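You operate a simulated robot arm through the tools that you are given. There is no shell and no other tool. Be economical: measure what you need, move in short steps, check, and stop when the job is done.

The job below is to be done with a simulated robot arm. You get a single attempt, and the scene is never put back.

JOB
Blot the coal and water notepads, then weigh the coal one down with the glass paperweight.
Fine: no smudges; put the blotter back.

The check looks at the end state, three seconds after you hand in, the way a careful person would. Anything else that was tipped, shoved, dropped, spilled or broken makes it a failure.

ROBOT AND FRAMES
A 6-joint arm with a two-finger parallel gripper, fixed in place. Base frame: the origin is at the foot of the arm, x ahead of it, y to its left, z up. Lengths are in m, angles in degrees, forces in N, time in s.
Its first joint turns from -66.0 to 66.0 degrees. Payload 2.7 kg.
The tool frame sits at the grasp point between the pads (the TCP): z along the fingers, y along the line on which they close. The tips reach 0.023 m beyond it. The gripper opens to 0.094 m. The fingers are 0.038 m wide and 0.01 m thick; the gripper's body (0.054 by 0.096 m) begins 0.039 m behind the TCP.
Orientation is that of the tool frame in the base frame, as a unit quaternion [w, x, y, z]. With the fingers straight down and closing along the base's y, the tool's x points along the base's -x, its y along +y and its z along -z.

CONTROLS
- The arm moves only by the tool nudge_tool. Its argument "deltas" is a list that holds one entry, the list of rows, each a list of 7 numbers: the shift along the tool's x, y, z in units of 30 mm (1.0 is 30 mm), then the turn, a rotation vector about the tool's x, y, z in units of 6 degrees (1.0 is 6 degrees), then the gripper command, from -1 (fully open) to 1 (shut), values between in proportion. In form: [[[tx, ty, tz, wx, wy, wz, hand], ...]]. A call has 1 to 20 rows; each row shifts and turns the commanded pose from where the row before left it, along the tool's axes as they then stand. A call with a number of a shift or a turn outside -1 to 1 is refused whole. Each row takes 0.2 s and may step no farther than 0.05 m and 8.6 degrees from the row before; otherwise, or with a gripper value out of range, the whole call is refused. Where a pose cannot be reached the arm comes as near as it can. A force on the tool above 40 N (or 10 N above the force at the start of the call, whichever is more), or a blocked arm, ends the call early, and 0.2 s more pass. The fingers move at their own pace (about 0.045 m/s each) and stop on an object; they squeeze with about 36 N. The grip force told is the motor's: it shows also when the fingers shut on nothing. Time passes only in rows, and 0.2 s behind the last, so rows that do not move let the fingers close. The reply holds the time, the measured pose of the TCP, the force on the tool along the base axes, the opening and the grip force, in the units named above and with some noise.
- Cameras (640 x 400 px; columns grow to the right, rows downward): "scene" is fixed at [0.0564, -0.4208, 1.4012]; the picture's right is [0.91, -0.42, 0.00], its down [-0.24, -0.53, -0.81] and it looks along [0.34, 0.74, -0.58] (base axes); focal length 334 px, centre (320, 200). "wrist" rides on the gripper at [-0.039, 0, -0.044] in the tool frame; the picture's right is [0.00, -1.00, 0.00], its down [0.97, 0.00, -0.24] and it looks along [0.24, 0.00, 0.97] (tool axes); focal length 218 px, centre (320, 200). There is no depth. A picture from a camera that has moved, and an enlarged one, comes with that camera's place and axes in the base frame and with its lens.
- get_image(camera): a new picture of that camera. The clock stands still meanwhile.
- inspect(camera, box): a new picture of the part [left, top, right, bottom] of that camera's present view, enlarged. The clock stands still meanwhile.
- job_done(): hands the job in; it is judged then, once.

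Go step by step. Nothing tells you positions but the pictures and the camera data: compare them with the known pose of the tool, close in by small moves and look again before you grip or let go. The budget is 120 turns and 84 pictures, counting those below and the enlarged ones. Unless the task says otherwise, let go and move clear before handing in, and close with one line.

The tools are called after "Call:" as a command line: name --argument value ..., lists and objects as JSON in quotes. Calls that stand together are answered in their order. nudge_tool: Moves the arm, as the interface text tells. Its arguments: {"type":"object","properties":{"deltas":{"type":"array","items":{"type":"array","items":{"type":"array","items":{"type":"number"}}}}},"required":["deltas"]} The other tools are called the same way: get_image (camera) takes a picture; inspect (camera, box) takes an enlarged picture of a part of a camera's view; job_done () hands the job in.

At the start:

```text
time_s: 0.0
ee_pos: [0.4769, 0.0912, 1.0537]
tcp_rot: [0.0, 0.0, 1.0, 0.001]
force: [0.2, 0.1, 0.1]
width: 0.0939
finger_force: 0.3
```

scene: 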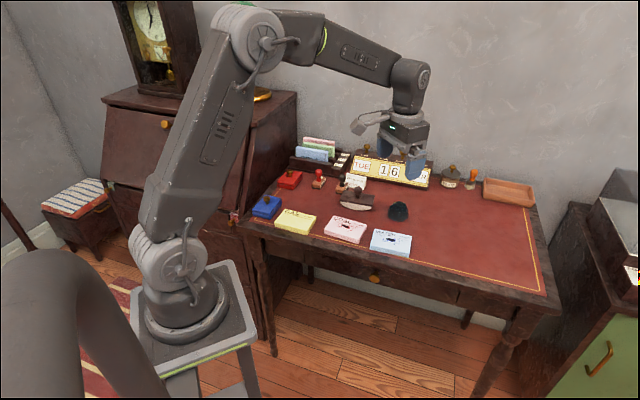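
wrist: 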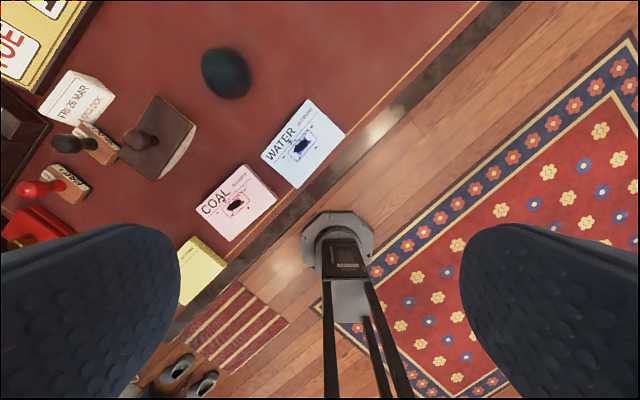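

I see a desk with a yellow, a pink (COAL) and a blue (WATER) notepad, a rocker blotter and a dark lump that may be the paperweight. I'll enlarge the views first.

Call:
inspect --camera "scene" --box '[230, 130, 430, 255]'

Call:
inspect --camera "scene" --box '[380, 130, 560, 243]'

Call:
inspect --camera "wrist" --box '[0, 0, 360, 225]'

```text
3.20 times, centred on (330, 192) of scene
camera zoom: at [0.0564, -0.4208, 1.4012], right [0.91, -0.42, 0.0], down [-0.24, -0.53, -0.81], along [0.34, 0.74, -0.58], focal length 1069 px, centre (288, 224)
```

zoom: 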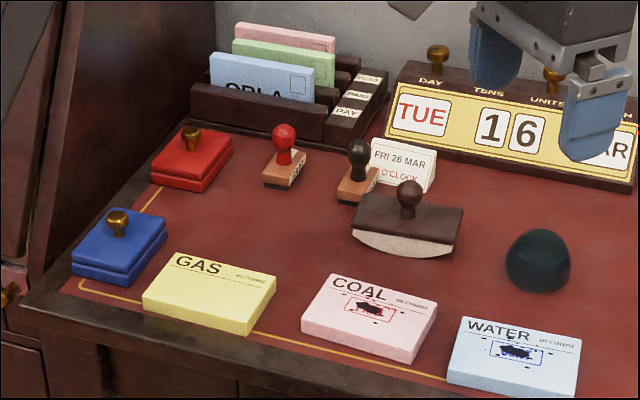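

```text
3.54 times, centred on (470, 186) of scene
camera zoom: at [0.0564, -0.4208, 1.4012], right [0.91, -0.42, 0.0], down [-0.24, -0.53, -0.81], along [0.34, 0.74, -0.58], focal length 1183 px, centre (-211, 248)
```

zoom: 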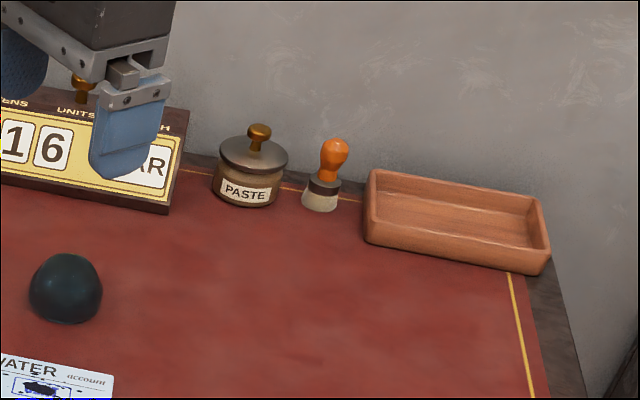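

```text
1.78 times, centred on (180, 112) of wrist
camera zoom: at [0.5155, 0.0912, 1.0969], right [0.0, -1.0, 0.0], down [-0.97, 0.0, 0.24], along [-0.24, 0.0, -0.97], focal length 388 px, centre (569, 356)
```

zoom: 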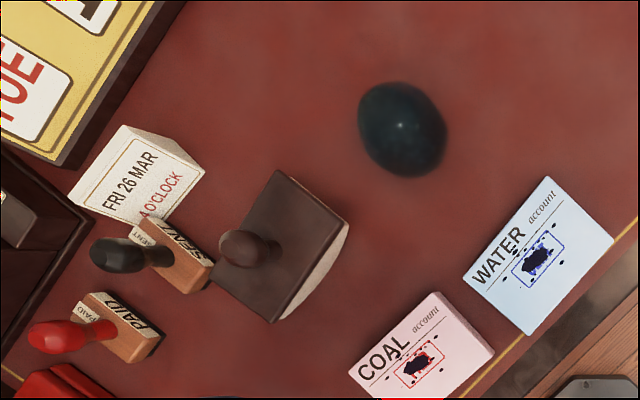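

The two cameras don't agree on the height of the desk (0.396 as stated, or about 0.74 from intersecting their lines of sight). I'll make a safe sideways move high up and use the parallax to settle it.

Call:
nudge_tool --deltas '[[[0, 1, 0, 0, 0, 0, -1], [0, 1, 0, 0, 0, 0, -1], [0, 1, 0, 0, 0, 0, -1], [0, 1, 0, 0, 0, 0, -1], [0, 0, 0, 0, 0, 0, -1]]]'

Call:
get_image --camera "wrist"

Call:
get_image --camera "scene"

```text
time_s: 1.2
ee_pos: [0.4756, 0.2104, 1.0554]
tcp_rot: [0.0, 0.0, 1.0, 0.0]
force: [-0.4, -0.3, -0.3]
width: 0.0941
finger_force: 0.0
```

```text
78 pictures are left
camera wrist: at [0.5142, 0.2112, 1.099], right [0.0, -1.0, 0.0], down [-0.97, 0.0, 0.24], along [-0.24, 0.0, -0.97], focal length 218 px, centre (320, 200)
```

wrist: 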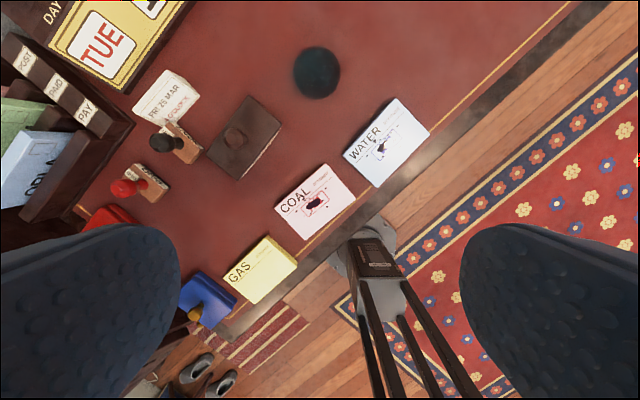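

```text
77 pictures are left
```

scene: 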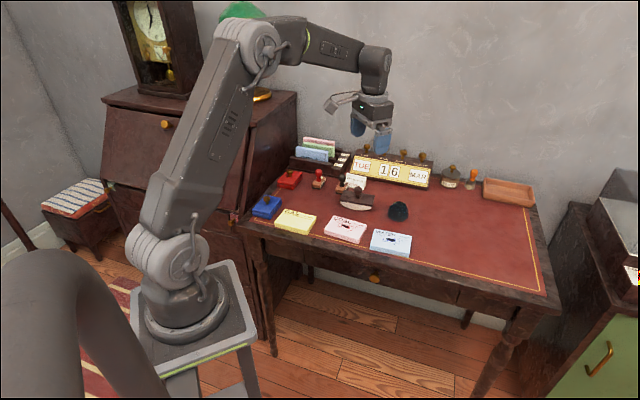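

Parallax puts the desk top near z ≈ 0.76 in the reported frame, with coal around (0.43, 0.22) and the blotter around (0.52, 0.31). I'll move above the blotter, somewhat lower, which also tests reach.

Call:
nudge_tool --deltas '[[[-0.5, 0.8, 0, 0, 0, 0, -1], [-0.5, 0.8, 0, 0, 0, 0, -1], [-0.5, 0.8, 0, 0, 0, 0, -1], [0, 0.8, 0.5, 0, 0, 0, -1], [0, 0, 0.5, 0, 0, 0, -1], [0, 0, 0.5, 0, 0, 0, -1], [0, 0, 0, 0, 0, 0, -1]]]'

Call:
get_image --camera "wrist"

Call:
get_image --camera "scene"

```text
time_s: 2.8
ee_pos: [0.5233, 0.3069, 1.0081]
tcp_rot: [0.001, 0.0, 1.0, 0.0]
force: [-0.3, 0.4, -0.1]
width: 0.0941
finger_force: 0.1
```

```text
76 pictures are left
camera wrist: at [0.5613, 0.307, 1.0512], right [0.0, -1.0, 0.0], down [-0.97, 0.0, 0.24], along [-0.24, 0.0, -0.97], focal length 218 px, centre (320, 200)
```

wrist: 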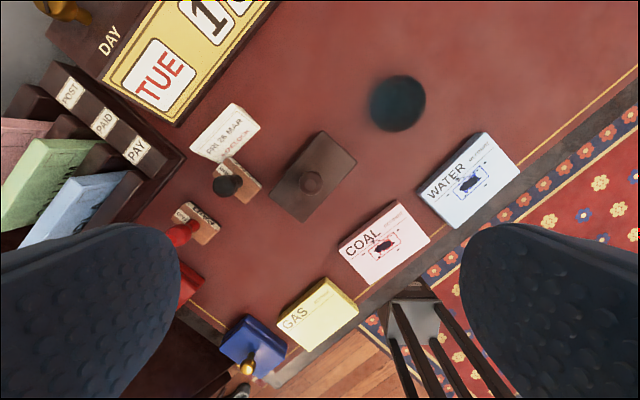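

```text
75 pictures are left
```

scene: 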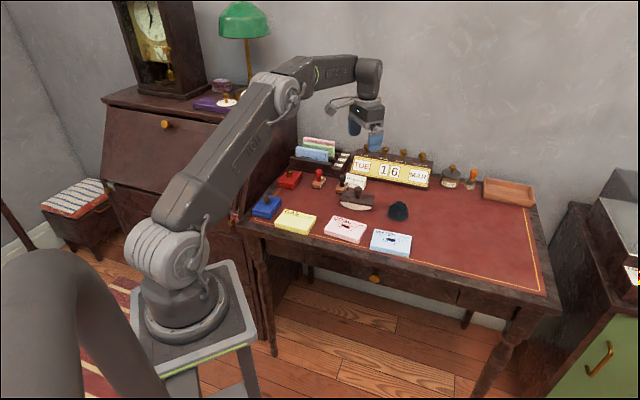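

Reach is fine here, and triangulation puts the blotter knob at about (0.523, 0.317, 0.814). I'll look closely at the blotter's shape and orientation.

Call:
inspect --camera "wrist" --box '[180, 90, 380, 240]'

Call:
inspect --camera "scene" --box '[310, 165, 420, 260]'

```text
2.67 times, centred on (280, 165) of wrist
camera zoom: at [0.5613, 0.307, 1.0512], right [0.0, -1.0, 0.0], down [-0.97, 0.0, 0.24], along [-0.24, 0.0, -0.97], focal length 582 px, centre (427, 293)
```

zoom: 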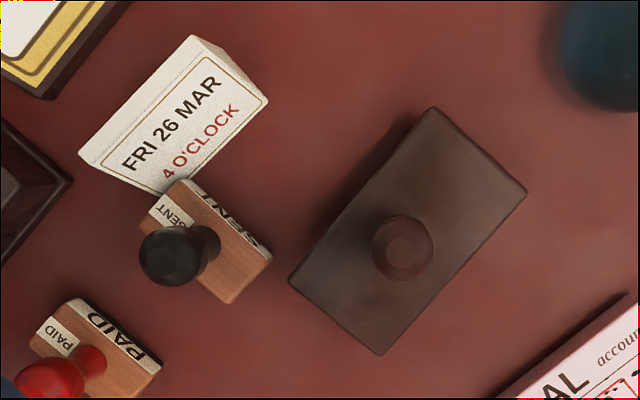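

```text
4.21 times, centred on (365, 212) of scene
camera zoom: at [0.0564, -0.4208, 1.4012], right [0.91, -0.42, 0.0], down [-0.24, -0.53, -0.81], along [0.34, 0.74, -0.58], focal length 1407 px, centre (130, 147)
```

zoom: 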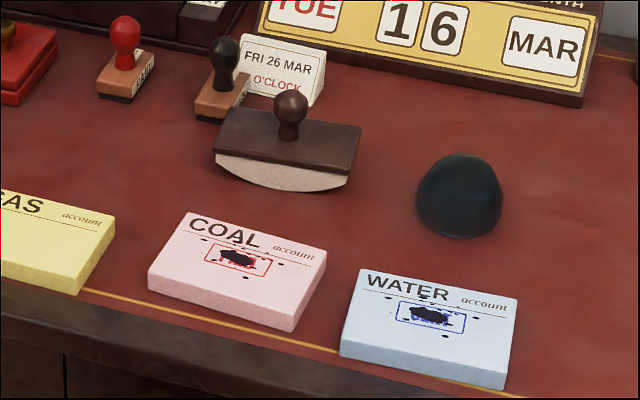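

The blotter's long axis lies at about 141° in the base frame. I'll close the fingers along that axis, so that rocking is held stiffly, which means turning the tool about −51° on its own z, while descending to z≈0.90.

Call:
nudge_tool --deltas '[[[0, 0.33, 0, 0, 0, 0, -0.3], [0, 0, 0.4, 0, 0, -1, -0.3], [0, 0, 0.4, 0, 0, -1, -0.3], [0, 0, 0.4, 0, 0, -1, -0.3], [0, 0, 0.4, 0, 0, -1, -0.3], [0, 0, 0.4, 0, 0, -1, -0.3], [0, 0, 0.4, 0, 0, -1, -0.3], [0, 0, 0.4, 0, 0, -1, -0.3], [0, 0, 0.4, 0, 0, -1, -0.3], [0, 0, 0.4, 0, 0, -0.5, -0.3], [0, 0, 0, 0, 0, 0, -0.3]]]'

Call:
get_image --camera "wrist"

Call:
get_image --camera "scene"

```text
time_s: 5.2
ee_pos: [0.5214, 0.3168, 0.9]
tcp_rot: [0.001, -0.431, 0.902, 0.0]
force: [-0.3, -0.6, -0.1]
width: 0.0612
finger_force: 0.1
```

```text
72 pictures are left
camera wrist: at [0.5459, 0.3475, 0.944], right [0.78, -0.63, 0.0], down [-0.61, -0.76, 0.24], along [-0.15, -0.19, -0.97], focal length 218 px, centre (320, 200)
```

wrist: 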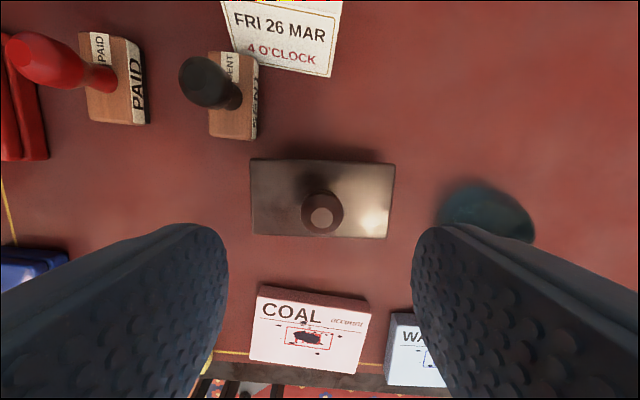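

```text
71 pictures are left
```

scene: 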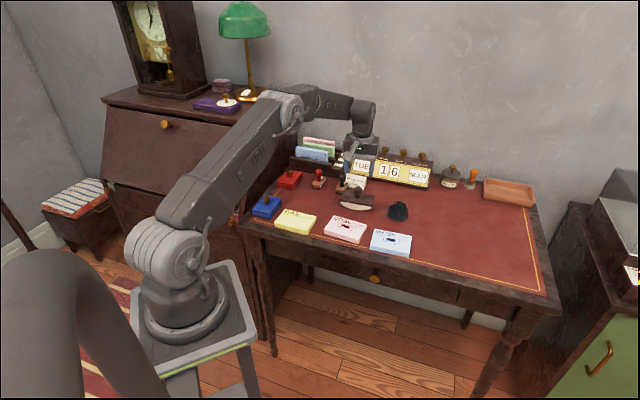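

The knob sits centred between the fingers, and the plate is square to the tool. I'll descend to z≈0.825 and look.

Call:
nudge_tool --deltas '[[[0.13, 0, 0.5, 0, 0, 0, -0.3], [0, 0, 0.5, 0, 0, 0, -0.3], [0, 0, 0.5, 0, 0, 0, -0.3], [0, 0, 0.5, 0, 0, 0, -0.3], [0, 0, 0.5, 0, 0, 0, -0.3], [0, 0, 0, 0, 0, 0, -0.3]]]'

Call:
get_image --camera "wrist"

Call:
inspect --camera "scene" --box '[310, 140, 420, 235]'

```text
time_s: 6.6
ee_pos: [0.5208, 0.3131, 0.8252]
tcp_rot: [0.0, -0.43, 0.903, 0.0]
force: [-0.2, -0.3, 0.1]
width: 0.0612
finger_force: 0.1
```

```text
70 pictures are left
camera wrist: at [0.5437, 0.3447, 0.8685], right [0.78, -0.63, 0.0], down [-0.61, -0.75, 0.24], along [-0.15, -0.19, -0.97], focal length 218 px, centre (320, 200)
```

wrist: 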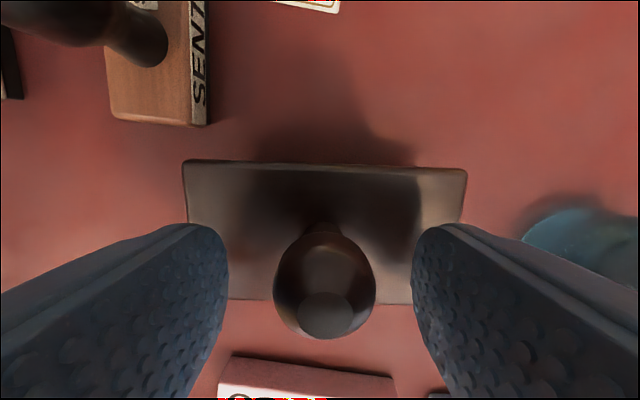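

```text
4.21 times, centred on (365, 188) of scene
camera zoom: at [0.0564, -0.4208, 1.4012], right [0.91, -0.42, 0.0], down [-0.24, -0.53, -0.81], along [0.34, 0.74, -0.58], focal length 1407 px, centre (130, 253)
```

zoom: 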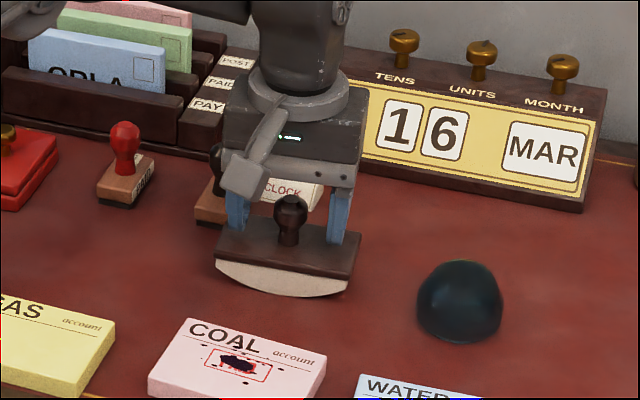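

The knob turns out to be level with the TCP, and the plate top is at about z 0.795, just below the tips. I'll make a small sideways correction and then close.

Call:
nudge_tool --deltas '[[[0.05, -0.045, 0.06, 0, 0, 0, -0.3], [0, 0, 0, 0, 0, 0, 0.2], [0, 0, 0, 0, 0, 0, 0.6], [0, 0, 0, 0, 0, 0, 1], [0, 0, 0, 0, 0, 0, 1], [0, 0, 0, 0, 0, 0, 1]]]'

Call:
get_image --camera "wrist"

```text
time_s: 8.0
ee_pos: [0.5199, 0.3115, 0.8238]
tcp_rot: [0.0, -0.43, 0.903, 0.001]
force: [0.6, -0.4, -0.2]
width: 0.025
finger_force: 36.4
```

```text
68 pictures are left
camera wrist: at [0.544, 0.3423, 0.8672], right [0.78, -0.63, 0.0], down [-0.61, -0.75, 0.24], along [-0.15, -0.19, -0.97], focal length 218 px, centre (320, 200)
```

wrist: 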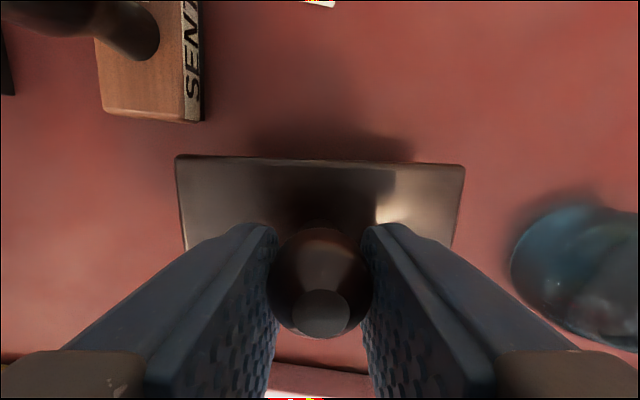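

The knob is held (width 25 mm); the blotter's home is TCP (0.520, 0.3115, 0.824). I'll lift straight up and check.

Call:
nudge_tool --deltas '[[[0, 0, -0.3, 0, 0, 0, 1], [0, 0, -0.7, 0, 0, 0, 1], [0, 0, -1, 0, 0, 0, 1], [0, 0, -1, 0, 0, 0, 1], [0, 0, 0, 0, 0, 0, 1]]]'

Call:
get_image --camera "wrist"

Call:
inspect --camera "scene" --box '[310, 140, 430, 260]'

```text
time_s: 9.2
ee_pos: [0.5199, 0.3121, 0.9126]
tcp_rot: [0.0, -0.431, 0.902, 0.0]
force: [-0.5, 0.4, -3.1]
width: 0.025
finger_force: 36.2
```

```text
67 pictures are left
camera wrist: at [0.5439, 0.3434, 0.9566], right [0.78, -0.63, 0.0], down [-0.61, -0.75, 0.24], along [-0.15, -0.19, -0.97], focal length 218 px, centre (320, 200)
```

wrist: 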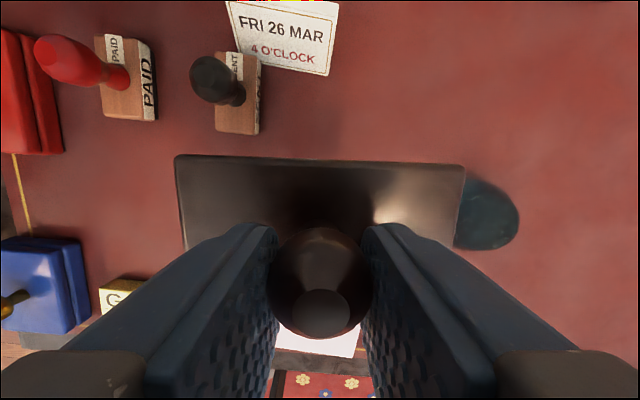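

```text
3.33 times, centred on (370, 200) of scene
camera zoom: at [0.0564, -0.4207, 1.4012], right [0.91, -0.42, 0.0], down [-0.24, -0.53, -0.81], along [0.34, 0.74, -0.58], focal length 1114 px, centre (153, 200)
```

zoom: 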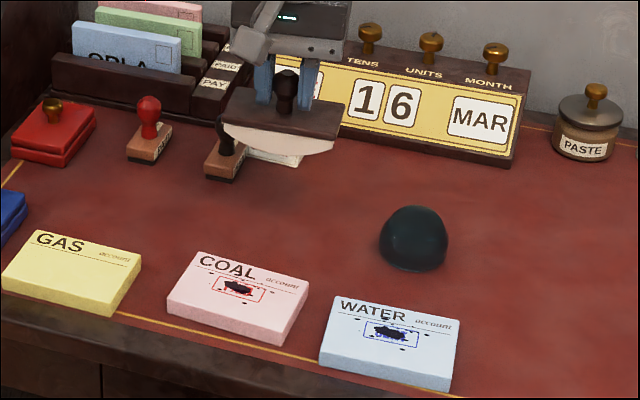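

The lift went well. Ink on coal is around (0.426, 0.220, 0.778) and on water around (0.515, 0.117). I'll swing the held blotter toward the base so the wrist camera sees both pads unobstructed and I can measure precisely.

Call:
nudge_tool --deltas '[[[0.5, 0.06, 0, 0, 0, 0, 1], [0.9, 0.06, 0, 0, 0, 0, 1], [0.9, 0.06, 0, 0, 0, 0, 1], [0.9, 0.06, 0, 0, 0, 0, 1], [0.9, 0.06, 0, 0, 0, 0, 1], [0.9, 0.06, 0, 0, 0, 0, 1], [0.9, 0.06, 0, 0, 0, 0, 1], [0.9, 0.06, 0, 0, 0, 0, 1], [0.6, 0.04, 0, 0, 0, 0, 1], [0, 0, 0, 0, 0, 0, 1]]]'

Call:
get_image --camera "wrist"

```text
time_s: 11.4
ee_pos: [0.3666, 0.1484, 0.9109]
tcp_rot: [0.0, -0.43, 0.903, 0.0]
force: [-0.5, 0.0, -2.8]
width: 0.025
finger_force: 35.9
```

```text
65 pictures are left
camera wrist: at [0.3912, 0.1797, 0.9555], right [0.78, -0.63, 0.0], down [-0.61, -0.75, 0.24], along [-0.15, -0.19, -0.97], focal length 218 px, centre (320, 200)
```

wrist: 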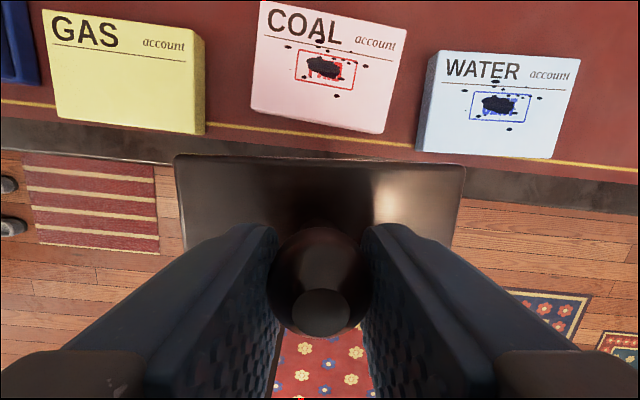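

Both pads are clear in this view. I'll enlarge it to measure.

Call:
inspect --camera "wrist" --box '[220, 0, 620, 250]'

Call:
get_image --camera "scene"

```text
1.60 times, centred on (420, 125) of wrist
camera zoom: at [0.3912, 0.1797, 0.9555], right [0.78, -0.63, 0.0], down [-0.61, -0.75, 0.24], along [-0.15, -0.19, -0.97], focal length 349 px, centre (160, 320)
```

zoom: 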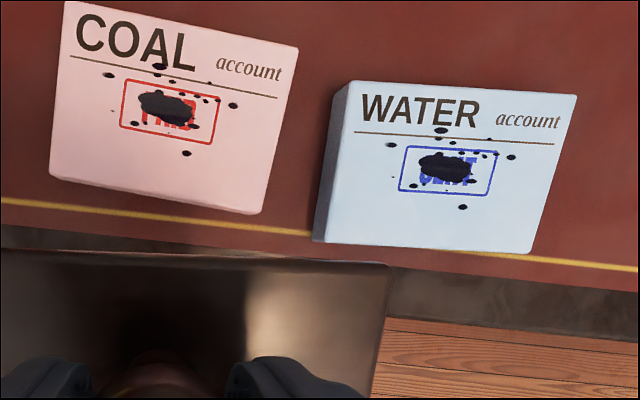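

```text
63 pictures are left
```

scene: 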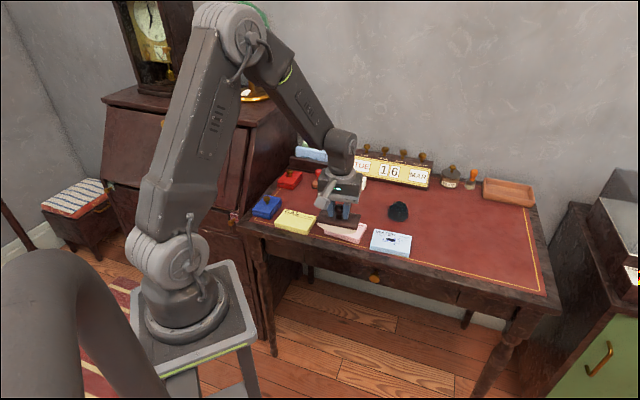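

Measured: coal ink at (0.429, 0.217), pad yawed about 10° to the tool; water ink at (0.515, 0.115), about 3°. I'll move above the coal ink, align, and descend partway.

Call:
nudge_tool --deltas '[[[-0.6, -0.18, 0, 0, 0, 0, 1], [-0.9, 0, 0, 0, 0, 0, 1], [-0.9, 0, 0, 0, 0, 0, 1], [-0.68, 0, 0, 0, 0, 0, 1], [0, 0, 0, 0, 0, 0.85, 1], [0, 0, 0, 0, 0, 0.82, 1], [0, 0, 0.7, 0, 0, 0, 1], [0, 0, 0.7, 0, 0, 0, 1], [0, 0, 0.3, 0, 0, 0, 1], [0, 0, 0, 0, 0, 0, 1]]]'

Call:
inspect --camera "scene" --box '[290, 160, 430, 260]'

Call:
get_image --camera "wrist"

```text
time_s: 13.6
ee_pos: [0.4294, 0.2197, 0.8617]
tcp_rot: [0.0, -0.351, 0.937, 0.001]
force: [-0.4, 0.3, -3.2]
width: 0.0249
finger_force: 36.3
```

```text
4.00 times, centred on (360, 210) of scene
camera zoom: at [0.0564, -0.4207, 1.4012], right [0.91, -0.42, 0.0], down [-0.24, -0.53, -0.81], along [0.34, 0.74, -0.58], focal length 1336 px, centre (160, 160)
```

zoom: 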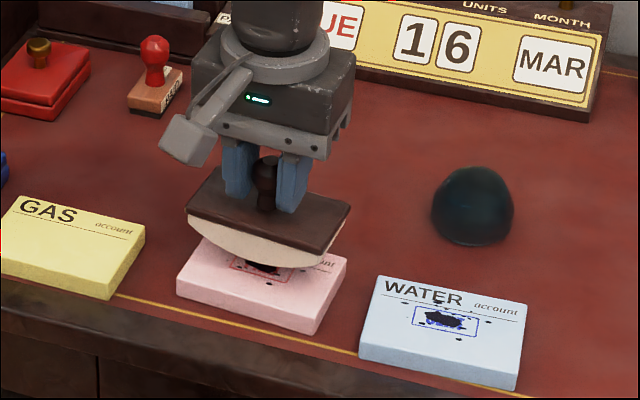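

```text
61 pictures are left
camera wrist: at [0.4582, 0.2454, 0.9058], right [0.66, -0.75, 0.0], down [-0.73, -0.64, 0.24], along [-0.18, -0.16, -0.97], focal length 218 px, centre (320, 200)
```

wrist: 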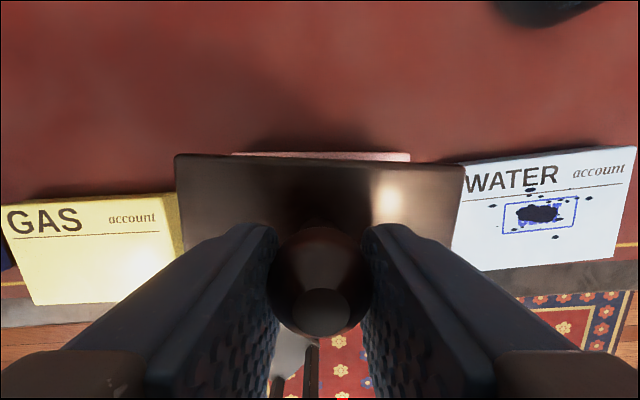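

The blotter is aligned above the coal pad. I'll make a small correction and lower it to just above contact, in fine steps.

Call:
nudge_tool --deltas '[[[0.066, -0.075, 0.2, 0, 0, 0, 1], [0, 0, 0.2, 0, 0, 0, 1], [0, 0, 0.1, 0, 0, 0, 1], [0, 0, 0.06, 0, 0, 0, 1], [0, 0, 0.06, 0, 0, 0, 1], [0, 0, 0, 0, 0, 0, 1]]]'

Call:
inspect --camera "scene" --box '[310, 185, 400, 255]'

```text
time_s: 15.0
ee_pos: [0.4305, 0.2149, 0.8437]
tcp_rot: [0.0, -0.35, 0.937, 0.0]
force: [0.4, -0.2, -2.9]
width: 0.0247
finger_force: 35.6
```

```text
5.71 times, centred on (355, 220) of scene
camera zoom: at [0.0564, -0.4207, 1.4012], right [0.91, -0.42, 0.0], down [-0.24, -0.53, -0.81], along [0.34, 0.74, -0.58], focal length 1909 px, centre (120, 86)
```

zoom: 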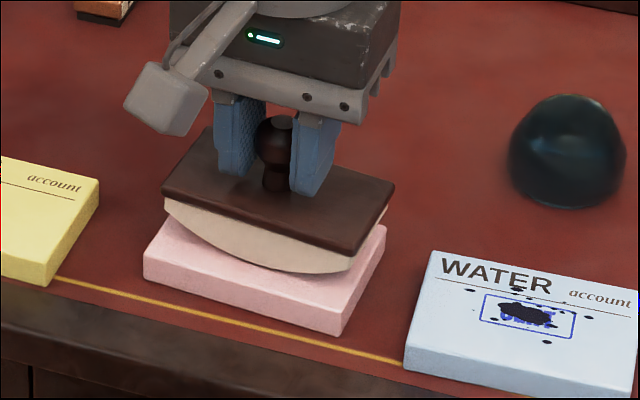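

It's still a few mm above the pad with no contact force. I'll continue in 1 mm steps.

Call:
nudge_tool --deltas '[[[0, 0, 0.035, 0, 0, 0, 1], [0, 0, 0.035, 0, 0, 0, 1], [0, 0, 0.035, 0, 0, 0, 1], [0, 0, 0, 0, 0, 0, 1]]]'

```text
time_s: 16.0
ee_pos: [0.4307, 0.2154, 0.8428]
tcp_rot: [0.001, -0.351, 0.937, 0.0]
force: [-5.1, -1.0, 12.2]
width: 0.0248
finger_force: 35.7
```

Contact: about 15 N on the pad. I'll hold for a second, then lift straight up and look at the ink.

Call:
nudge_tool --deltas '[[[0, 0, 0, 0, 0, 0, 1], [0, 0, 0, 0, 0, 0, 1], [0, 0, 0, 0, 0, 0, 1], [0, 0, -0.1, 0, 0, 0, 1], [0, 0, -0.3, 0, 0, 0, 1], [0, 0, -1, 0, 0, 0, 1], [0, 0, -1, 0, 0, 0, 1], [0, 0, 0, 0, 0, 0, 1]]]'

Call:
inspect --camera "scene" --box '[310, 185, 420, 255]'

```text
time_s: 17.8
ee_pos: [0.4301, 0.2167, 0.913]
tcp_rot: [0.0, -0.351, 0.937, 0.0]
force: [-0.7, 0.9, -2.4]
width: 0.0251
finger_force: 35.9
```

```text
5.71 times, centred on (365, 220) of scene
camera zoom: at [0.0564, -0.4207, 1.4012], right [0.91, -0.42, 0.0], down [-0.24, -0.53, -0.81], along [0.34, 0.74, -0.58], focal length 1909 px, centre (63, 86)
```

zoom: 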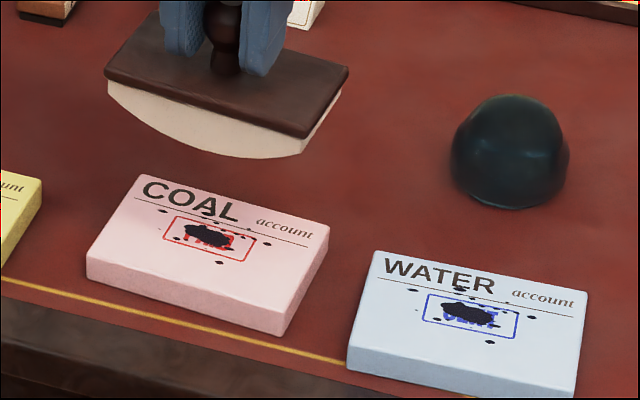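

Call:
inspect --camera "scene" --box '[328, 212, 368, 237]'

Call:
inspect --camera "scene" --box '[370, 225, 410, 250]'

```text
16.00 times, centred on (348, 224) of scene
camera zoom: at [0.0564, -0.4207, 1.4012], right [0.91, -0.42, 0.0], down [-0.24, -0.53, -0.81], along [0.34, 0.74, -0.58], focal length 5346 px, centre (-128, -192)
```

zoom: 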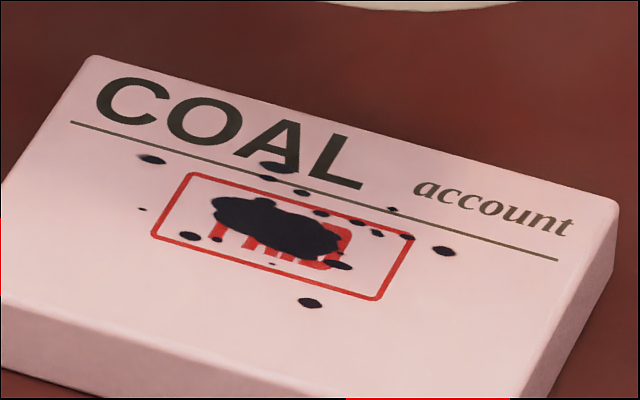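

```text
16.00 times, centred on (390, 238) of scene
camera zoom: at [0.0564, -0.4207, 1.4012], right [0.91, -0.42, 0.0], down [-0.24, -0.53, -0.81], along [0.34, 0.74, -0.58], focal length 5346 px, centre (-800, -400)
```

zoom: 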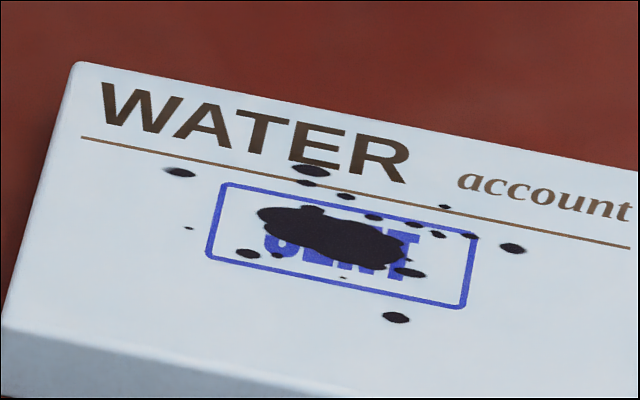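

A flat press left the ink unchanged, so the rocker probably has to be rolled. The TCP is about 65 mm above the paper, so rolling without slip means moving the TCP 65 mm × angle along the long axis. I'll press again gently first.

Call:
nudge_tool --deltas '[[[0, 0, 1, 0, 0, 0, 1], [0, 0, 1, 0, 0, 0, 1], [0, 0, 0.3, 0, 0, 0, 1], [0, 0, 0.075, 0, 0, 0, 1], [0, 0, 0, 0, 0, 0, 1]]]'

```text
time_s: 19.0
ee_pos: [0.429, 0.2152, 0.8413]
tcp_rot: [0.0, -0.351, 0.937, 0.0]
force: [0.2, -0.1, -2.7]
width: 0.0249
finger_force: 35.0
```

Call:
nudge_tool --deltas '[[[0, 0, 0.012, 0, 0, 0, 1], [0, 0, 0.012, 0, 0, 0, 1], [0, 0, 0, 0, 0, 0, 1]]]'

```text
time_s: 19.8
ee_pos: [0.4293, 0.2149, 0.8427]
tcp_rot: [0.001, -0.35, 0.937, 0.0]
force: [-1.4, -1.8, 2.5]
width: 0.0247
finger_force: 35.9
```

Light contact, about 5 N. I'll start the roll with two 3° steps and watch the side force.

Call:
nudge_tool --deltas '[[[0, 0.113, 0.006, 0.5, 0, 0, 1], [0, 0.113, 0.0, 0.5, 0, 0, 1], [0, 0, 0, 0, 0, 0, 1]]]'

```text
time_s: 20.6
ee_pos: [0.4247, 0.2199, 0.8416]
tcp_rot: [0.02, -0.349, 0.935, -0.049]
force: [0.8, -0.3, 12.7]
width: 0.0248
finger_force: 35.8
```

The side force stays near zero, so the roll ratio is right. I'll continue the roll, easing the pressure slightly.

Call:
nudge_tool --deltas '[[[0, 0.112, -0.022, 0.5, 0, 0, 1], [0, 0.111, -0.02, 0.5, 0, 0, 1], [0, 0, 0, 0, 0, 0, 1]]]'

```text
time_s: 21.4
ee_pos: [0.4212, 0.2243, 0.842]
tcp_rot: [0.038, -0.348, 0.932, -0.098]
force: [1.4, 0.1, 18.6]
width: 0.0248
finger_force: 35.3
```

Call:
nudge_tool --deltas '[[[0, 0.111, -0.045, 0.5, 0, 0, 1], [0, 0.11, -0.042, 0.5, 0, 0, 1], [0, 0, 0, 0, 0, 0, 1]]]'

Call:
inspect --camera "scene" --box '[310, 185, 420, 255]'

```text
time_s: 22.2
ee_pos: [0.4168, 0.23, 0.8406]
tcp_rot: [0.057, -0.346, 0.925, -0.146]
force: [6.4, -2.6, 21.8]
width: 0.0251
finger_force: 36.4
```

```text
5.71 times, centred on (365, 220) of scene
camera zoom: at [0.0562, -0.421, 1.4012], right [0.91, -0.42, 0.0], down [-0.24, -0.53, -0.81], along [0.34, 0.74, -0.58], focal length 1909 px, centre (63, 86)
```

zoom: 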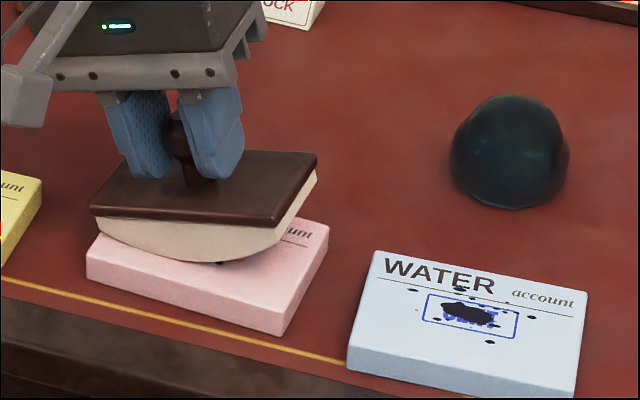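

At 18° the side force is small. I'll roll back in steps.

Call:
nudge_tool --deltas '[[[0, -0.1075, 0.035, -0.5, 0, 0, 1], [0, -0.1045, 0.0466, -0.5, 0, 0, 1], [0, -0.11, 0.0258, -0.5, 0, 0, 1], [0, -0.11, 0.0276, -0.5, 0, 0, 1], [0, 0, 0, 0, 0, 0, 1]]]'

```text
time_s: 23.4
ee_pos: [0.4233, 0.2195, 0.84]
tcp_rot: [0.02, -0.35, 0.935, -0.049]
force: [0.2, -1.2, 22.9]
width: 0.0251
finger_force: 36.0
```

Call:
nudge_tool --deltas '[[[0, -0.113, 0.004, -0.5, 0, 0, 1], [0, -0.113, -0.002, -0.5, 0, 0, 1], [0, -0.113, -0.005, -0.5, 0, 0, 1], [0, -0.113, -0.011, -0.5, 0, 0, 1], [0, 0, 0, 0, 0, 0, 1]]]'

```text
time_s: 24.6
ee_pos: [0.4339, 0.2096, 0.8416]
tcp_rot: [-0.018, -0.35, 0.935, 0.049]
force: [-6.1, 0.7, 23.2]
width: 0.0248
finger_force: 36.4
```

Call:
nudge_tool --deltas '[[[0, -0.109, -0.0235, -0.5, 0, 0, 1], [0, -0.108, -0.029, -0.5, 0, 0, 1], [0, -0.1045, -0.0376, -0.5, 0, 0, 1], [0, -0.1025, -0.043, -0.5, 0, 0, 1], [0, 0, 0, 0, 0, 0, 1]]]'

Call:
inspect --camera "scene" --box '[310, 185, 420, 255]'

```text
time_s: 25.8
ee_pos: [0.4442, 0.1988, 0.8422]
tcp_rot: [-0.056, -0.346, 0.925, 0.147]
force: [-2.4, -1.3, 14.2]
width: 0.0247
finger_force: 35.9
```

```text
5.71 times, centred on (365, 220) of scene
camera zoom: at [0.0561, -0.4209, 1.4012], right [0.91, -0.42, 0.0], down [-0.24, -0.53, -0.81], along [0.34, 0.74, -0.58], focal length 1909 px, centre (63, 86)
```

zoom: 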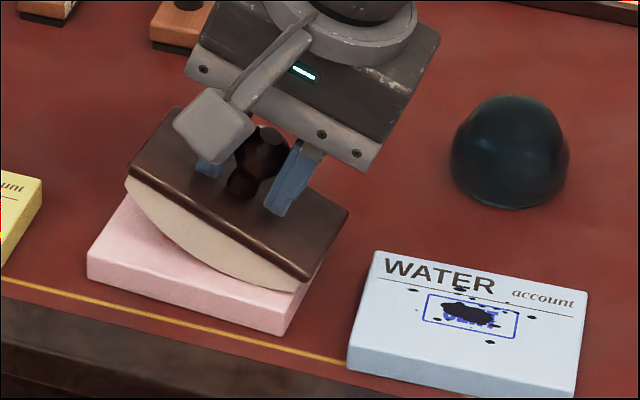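

Good contact all through. I'll lift straight up, level the tool, and look at the ink.

Call:
nudge_tool --deltas '[[[0, 0.031, -0.095, 0, 0, 0, 1], [0, 0.155, -0.475, 0, 0, 0, 1], [0, 0.309, -0.951, 0, 0, 0, 1], [0, 0.309, -0.951, 0, 0, 0, 1], [0, 0, 0, 1, 0, 0, 1], [0, 0, 0, 1, 0, 0, 1], [0, 0, 0, 1, 0, 0, 1], [0, 0, 0, 0, 0, 0, 1]]]'

Call:
inspect --camera "scene" --box '[310, 185, 420, 255]'

```text
time_s: 27.6
ee_pos: [0.4431, 0.2008, 0.9214]
tcp_rot: [0.0, -0.349, 0.937, 0.0]
force: [0.2, 0.4, -2.1]
width: 0.0247
finger_force: 35.8
```

```text
5.71 times, centred on (365, 220) of scene
camera zoom: at [0.0564, -0.4207, 1.4012], right [0.91, -0.42, 0.0], down [-0.24, -0.53, -0.81], along [0.34, 0.74, -0.58], focal length 1909 px, centre (63, 86)
```

zoom: 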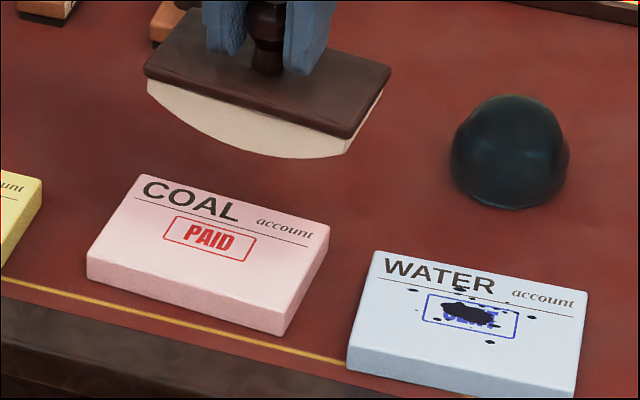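

The coal pad is clean and hasn't moved. Next is water: over its ink at (0.515, 0.115), turned back about 7°, and down near contact.

Call:
nudge_tool --deltas '[[[0.05, -0.5, 0, 0, 0, 0, 1], [0, -0.9, 0, 0, 0, 0, 1], [0, -0.9, 0, 0, 0, 0, 1], [0, -0.9, 0, 0, 0, 0, 1], [0, -0.52, 0, 0, 0, 0, 1], [0, 0, 0, 0, 0, -0.6, 1], [0, 0, 0, 0, 0, -0.6, 1], [0, 0, 0.8, 0, 0, 0, 1], [0, 0, 0.7, 0, 0, 0, 1], [0, 0, 0.5, 0, 0, 0, 1], [0, 0, 0, 0, 0, 0, 1]]]'

Call:
inspect --camera "scene" --box '[330, 170, 440, 260]'

Call:
get_image --camera "wrist"

```text
time_s: 30.0
ee_pos: [0.5155, 0.1129, 0.8607]
tcp_rot: [0.0, -0.409, 0.913, 0.001]
force: [-0.2, -0.3, -3.6]
width: 0.025
finger_force: 36.1
```

```text
4.44 times, centred on (385, 215) of scene
camera zoom: at [0.0564, -0.4207, 1.4012], right [0.91, -0.42, 0.0], down [-0.24, -0.53, -0.81], along [0.34, 0.74, -0.58], focal length 1485 px, centre (31, 133)
```

zoom: 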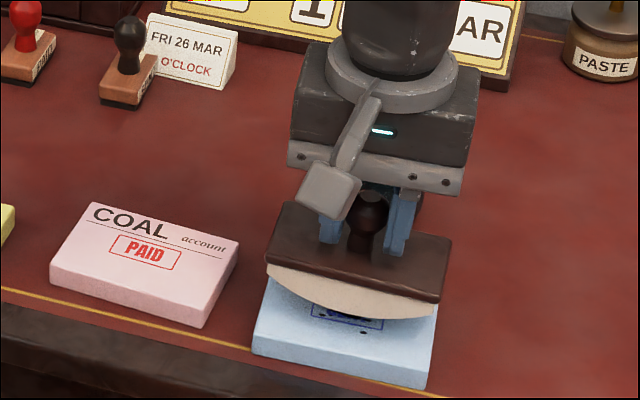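

```text
52 pictures are left
camera wrist: at [0.541, 0.1434, 0.9041], right [0.75, -0.67, 0.0], down [-0.65, -0.72, 0.24], along [-0.16, -0.18, -0.97], focal length 218 px, centre (320, 200)
```

wrist: 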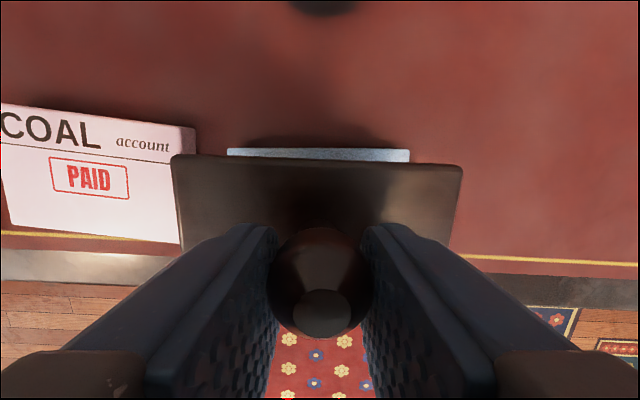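

It's centred, with the same view as over coal. I'll lower it to contact.

Call:
nudge_tool --deltas '[[[0, 0.03, 0.25, 0, 0, 0, 1], [0, 0, 0.2, 0, 0, 0, 1], [0, 0, 0.06, 0, 0, 0, 1], [0, 0, 0, 0, 0, 0, 1]]]'

```text
time_s: 31.0
ee_pos: [0.514, 0.1148, 0.8453]
tcp_rot: [-0.001, -0.409, 0.913, 0.0]
force: [0.4, 0.0, -3.0]
width: 0.0248
finger_force: 36.0
```

Call:
nudge_tool --deltas '[[[0, 0, 0.03, 0, 0, 0, 1], [0, 0, 0.03, 0, 0, 0, 1], [0, 0, 0, 0, 0, 0, 1]]]'

```text
time_s: 31.8
ee_pos: [0.5136, 0.1137, 0.8437]
tcp_rot: [0.0, -0.409, 0.912, 0.0]
force: [-0.4, -0.1, -2.6]
width: 0.0252
finger_force: 36.6
```

Call:
nudge_tool --deltas '[[[0, 0, 0.025, 0, 0, 0, 1], [0, 0, 0.02, 0, 0, 0, 1], [0, 0, 0, 0, 0, 0, 1]]]'

```text
time_s: 32.6
ee_pos: [0.5143, 0.1147, 0.8424]
tcp_rot: [0.0, -0.409, 0.912, 0.0]
force: [0.2, -0.5, -2.8]
width: 0.025
finger_force: 36.4
```

Call:
nudge_tool --deltas '[[[0, 0, 0.02, 0, 0, 0, 1], [0, 0, 0.02, 0, 0, 0, 1], [0, 0, 0, 0, 0, 0, 1]]]'

```text
time_s: 33.4
ee_pos: [0.5141, 0.1156, 0.8417]
tcp_rot: [0.0, -0.409, 0.913, 0.0]
force: [0.4, -1.5, 1.7]
width: 0.0248
finger_force: 36.0
```

Contact at about 4.5 N. I'll do the same roll as on coal.

Call:
nudge_tool --deltas '[[[0, 0.113, 0.006, 0.5, 0, 0, 1], [0, 0.113, -0.004, 0.5, 0, 0, 1], [0, 0.112, -0.02, 0.5, 0, 0, 1], [0, 0.111, -0.022, 0.5, 0, 0, 1], [0, 0, 0, 0, 0, 0, 1]]]'

```text
time_s: 34.6
ee_pos: [0.504, 0.1246, 0.8417]
tcp_rot: [0.043, -0.406, 0.908, -0.095]
force: [2.2, 0.9, 8.0]
width: 0.025
finger_force: 36.2
```

Call:
nudge_tool --deltas '[[[0, 0.11, -0.036, 0.5, 0, 0, 1], [0, 0.107, -0.04, 0.5, 0, 0, 1], [0, 0, 0, 0, 0, 0, 1]]]'

```text
time_s: 35.4
ee_pos: [0.4999, 0.1284, 0.8426]
tcp_rot: [0.064, -0.403, 0.901, -0.143]
force: [1.8, -2.4, 6.3]
width: 0.0249
finger_force: 36.0
```

Call:
nudge_tool --deltas '[[[0, -0.1044, 0.0444, -0.5, 0, 0, 1], [0, -0.1063, 0.0398, -0.5, 0, 0, 1], [0, -0.11, 0.0278, -0.5, 0, 0, 1], [0, -0.1105, 0.0256, -0.5, 0, 0, 1], [0, 0, 0, 0, 0, 0, 1]]]'

```text
time_s: 36.6
ee_pos: [0.5084, 0.1191, 0.8413]
tcp_rot: [0.022, -0.408, 0.912, -0.046]
force: [-1.0, -0.1, -1.1]
width: 0.0251
finger_force: 36.5
```

The contact is getting light, so I'll add a little pressure while passing through centre.

Call:
nudge_tool --deltas '[[[0, -0.111, 0.032, -0.5, 0, 0, 1], [0, -0.113, 0.014, -0.5, 0, 0, 1], [0, 0, 0, 0, 0, 0, 1]]]'

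```text
time_s: 37.4
ee_pos: [0.5145, 0.1146, 0.8409]
tcp_rot: [0.001, -0.408, 0.913, -0.001]
force: [-0.8, -1.6, 11.8]
width: 0.0248
finger_force: 36.0
```

Call:
nudge_tool --deltas '[[[0, -0.113, -0.003, -0.5, 0, 0, 1], [0, -0.113, -0.009, -0.5, 0, 0, 1], [0, -0.109, -0.0215, -0.5, 0, 0, 1], [0, -0.108, -0.028, -0.5, 0, 0, 1], [0, 0, 0, 0, 0, 0, 1]]]'

```text
time_s: 38.6
ee_pos: [0.5255, 0.107, 0.8426]
tcp_rot: [-0.043, -0.406, 0.908, 0.096]
force: [1.2, -1.4, 17.2]
width: 0.0248
finger_force: 36.5
```

Call:
nudge_tool --deltas '[[[0, -0.1045, -0.04, -0.5, 0, 0, 1], [0, -0.1025, -0.045, -0.5, 0, 0, 1], [0, 0, 0, 0, 0, 0, 1]]]'

```text
time_s: 39.4
ee_pos: [0.5303, 0.1026, 0.8431]
tcp_rot: [-0.063, -0.403, 0.901, 0.145]
force: [2.5, 3.6, 14.5]
width: 0.025
finger_force: 36.3
```

Full stroke done. I'll lift, level and look.

Call:
nudge_tool --deltas '[[[0, 0.031, -0.095, 0, 0, 0, 1], [0, 0.155, -0.475, 0, 0, 0, 1], [0, 0.309, -0.951, 0, 0, 0, 1], [0, 0.309, -0.951, 0, 0, 0, 1], [0, 0, 0, 1, 0, 0, 1], [0, 0, 0, 1, 0, 0, 1], [0, 0, 0, 1, 0, 0, 1], [0, 0, 0, 0, 0, 0, 1]]]'

Call:
inspect --camera "scene" --box '[310, 185, 420, 255]'

```text
time_s: 41.2
ee_pos: [0.5295, 0.1018, 0.9195]
tcp_rot: [0.0, -0.408, 0.913, -0.001]
force: [0.4, -0.7, -3.6]
width: 0.0251
finger_force: 35.8
```

```text
5.71 times, centred on (365, 220) of scene
camera zoom: at [0.0564, -0.4207, 1.4012], right [0.91, -0.42, 0.0], down [-0.24, -0.53, -0.81], along [0.34, 0.74, -0.58], focal length 1909 px, centre (63, 86)
```

zoom: 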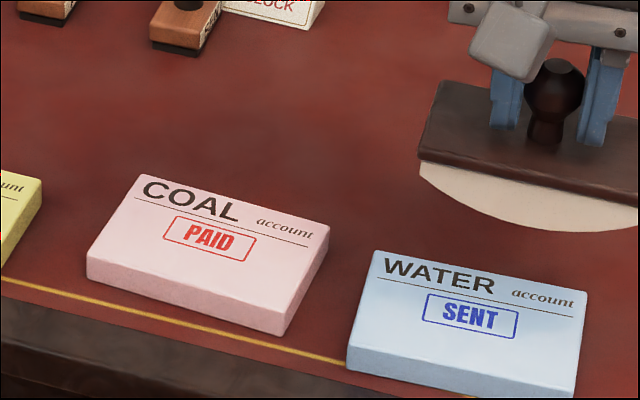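

Both pads are clean. Now the blotter goes back to its home position and yaw.

Call:
nudge_tool --deltas '[[[-0.4, 0.4, 0, 0, 0, 0, 1], [-0.833, 0.817, 0, 0, 0, 0, 1], [-0.833, 0.817, 0, 0, 0, 0, 1], [-0.833, 0.817, 0, 0, 0, 0, 1], [-0.833, 0.817, 0, 0, 0, 0, 1], [-0.833, 0.817, 0, 0, 0, 0, 1], [-0.435, 0.415, 0, 0, 0, 0, 1], [0, 0, 0, 0, 0, -0.46, 1], [0, 0, 0.7, 0, 0, 0, 1], [0, 0, 0.7, 0, 0, 0, 1], [0, 0, 0.6, 0, 0, 0, 1], [0, 0, 0, 0, 0, 0, 1]]]'

Call:
get_image --camera "wrist"

```text
time_s: 43.8
ee_pos: [0.5204, 0.3111, 0.8591]
tcp_rot: [0.0, -0.43, 0.903, 0.0]
force: [-0.4, -0.4, -1.9]
width: 0.025
finger_force: 35.7
```

```text
50 pictures are left
camera wrist: at [0.5442, 0.3422, 0.9028], right [0.78, -0.63, 0.0], down [-0.61, -0.75, 0.24], along [-0.15, -0.19, -0.97], focal length 218 px, centre (320, 200)
```

wrist: 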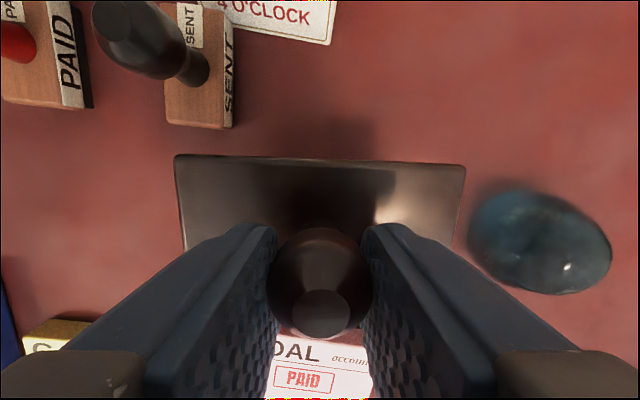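

Call:
nudge_tool --deltas '[[[0, 0, 0.5, 0, 0, 0, 1], [0, 0, 0.3, 0, 0, 0, 1], [0, 0, 0.2, 0, 0, 0, 1], [0, 0, 0.06, 0, 0, 0, 1], [0, 0, 0, 0, 0, 0, 1]]]'

```text
time_s: 45.0
ee_pos: [0.52, 0.3111, 0.8273]
tcp_rot: [0.0, -0.43, 0.903, 0.0]
force: [0.2, -0.7, -2.8]
width: 0.0249
finger_force: 36.3
```

Call:
nudge_tool --deltas '[[[0, 0, 0.04, 0, 0, 0, 1], [0, 0, 0.03, 0, 0, 0, 1], [0, 0, 0.03, 0, 0, 0, 1], [0, 0, 0, 0, 0, 0, 1]]]'

```text
time_s: 46.0
ee_pos: [0.52, 0.3119, 0.8249]
tcp_rot: [0.0, -0.429, 0.903, 0.0]
force: [-0.2, -0.3, -2.7]
width: 0.0249
finger_force: 36.5
```

Call:
nudge_tool --deltas '[[[0, 0, 0.03, 0, 0, 0, 1], [0, 0, 0.03, 0, 0, 0, 1], [0, 0, 0, 0, 0, 0, 1]]]'

```text
time_s: 46.8
ee_pos: [0.5202, 0.3119, 0.8241]
tcp_rot: [0.0, -0.431, 0.902, 0.0]
force: [0.0, -0.4, -2.8]
width: 0.025
finger_force: 35.6
```

Call:
nudge_tool --deltas '[[[0, 0, 0.025, 0, 0, 0, 1], [0, 0, 0.025, 0, 0, 0, 1], [0, 0, 0, 0, 0, 0, 1]]]'

```text
time_s: 47.6
ee_pos: [0.5199, 0.3112, 0.8232]
tcp_rot: [0.001, -0.431, 0.902, 0.0]
force: [-2.5, -3.0, 9.8]
width: 0.0252
finger_force: 36.3
```

It's on the desk again. I'll ease off, open and rise.

Call:
nudge_tool --deltas '[[[0, 0, -0.015, 0, 0, 0, 1], [0, 0, 0, 0, 0, 0, 0.3], [0, 0, 0, 0, 0, 0, -0.3], [0, 0, 0, 0, 0, 0, -0.3], [0, 0, -0.4, 0, 0, 0, -0.3], [0, 0, -1, 0, 0, 0, -0.3], [0, 0, -1, 0, 0, 0, -0.3], [0, 0, -1, 0, 0, 0, -0.3], [0, 0, -1, 0, 0, 0, -0.3], [0, 0, 0, 0, 0, 0, -0.3]]]'

Call:
get_image --camera "wrist"

Call:
inspect --camera "scene" --box '[300, 165, 430, 250]'

```text
time_s: 49.8
ee_pos: [0.5197, 0.3139, 0.9528]
tcp_rot: [0.0, -0.43, 0.903, 0.0]
force: [-0.2, -0.3, 0.3]
width: 0.0609
finger_force: 0.1
```

```text
49 pictures are left
camera wrist: at [0.5441, 0.3433, 0.9974], right [0.78, -0.63, 0.0], down [-0.61, -0.75, 0.24], along [-0.15, -0.19, -0.97], focal length 218 px, centre (320, 200)
```

wrist: 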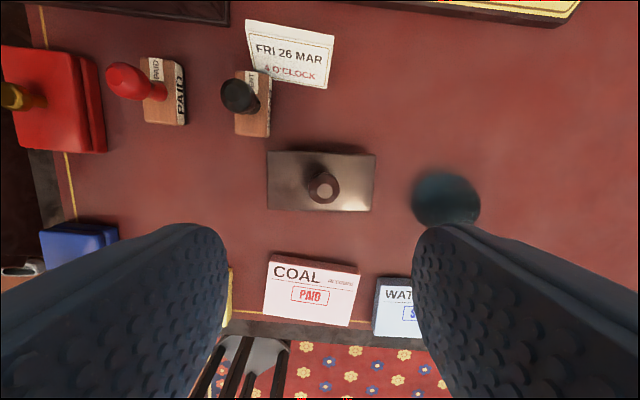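

```text
4.71 times, centred on (365, 208) of scene
camera zoom: at [0.0564, -0.4208, 1.4012], right [0.91, -0.42, 0.0], down [-0.24, -0.53, -0.81], along [0.34, 0.74, -0.58], focal length 1572 px, centre (108, 165)
```

zoom: 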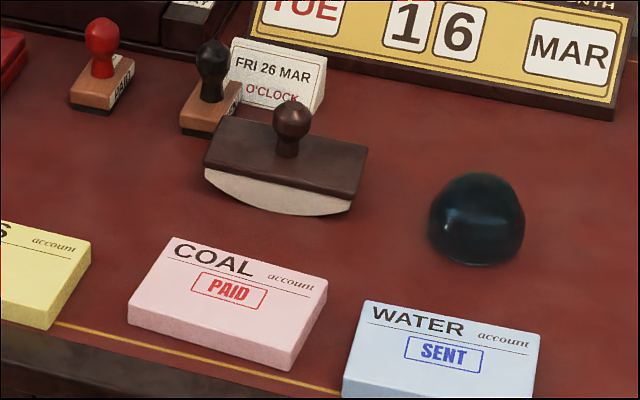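

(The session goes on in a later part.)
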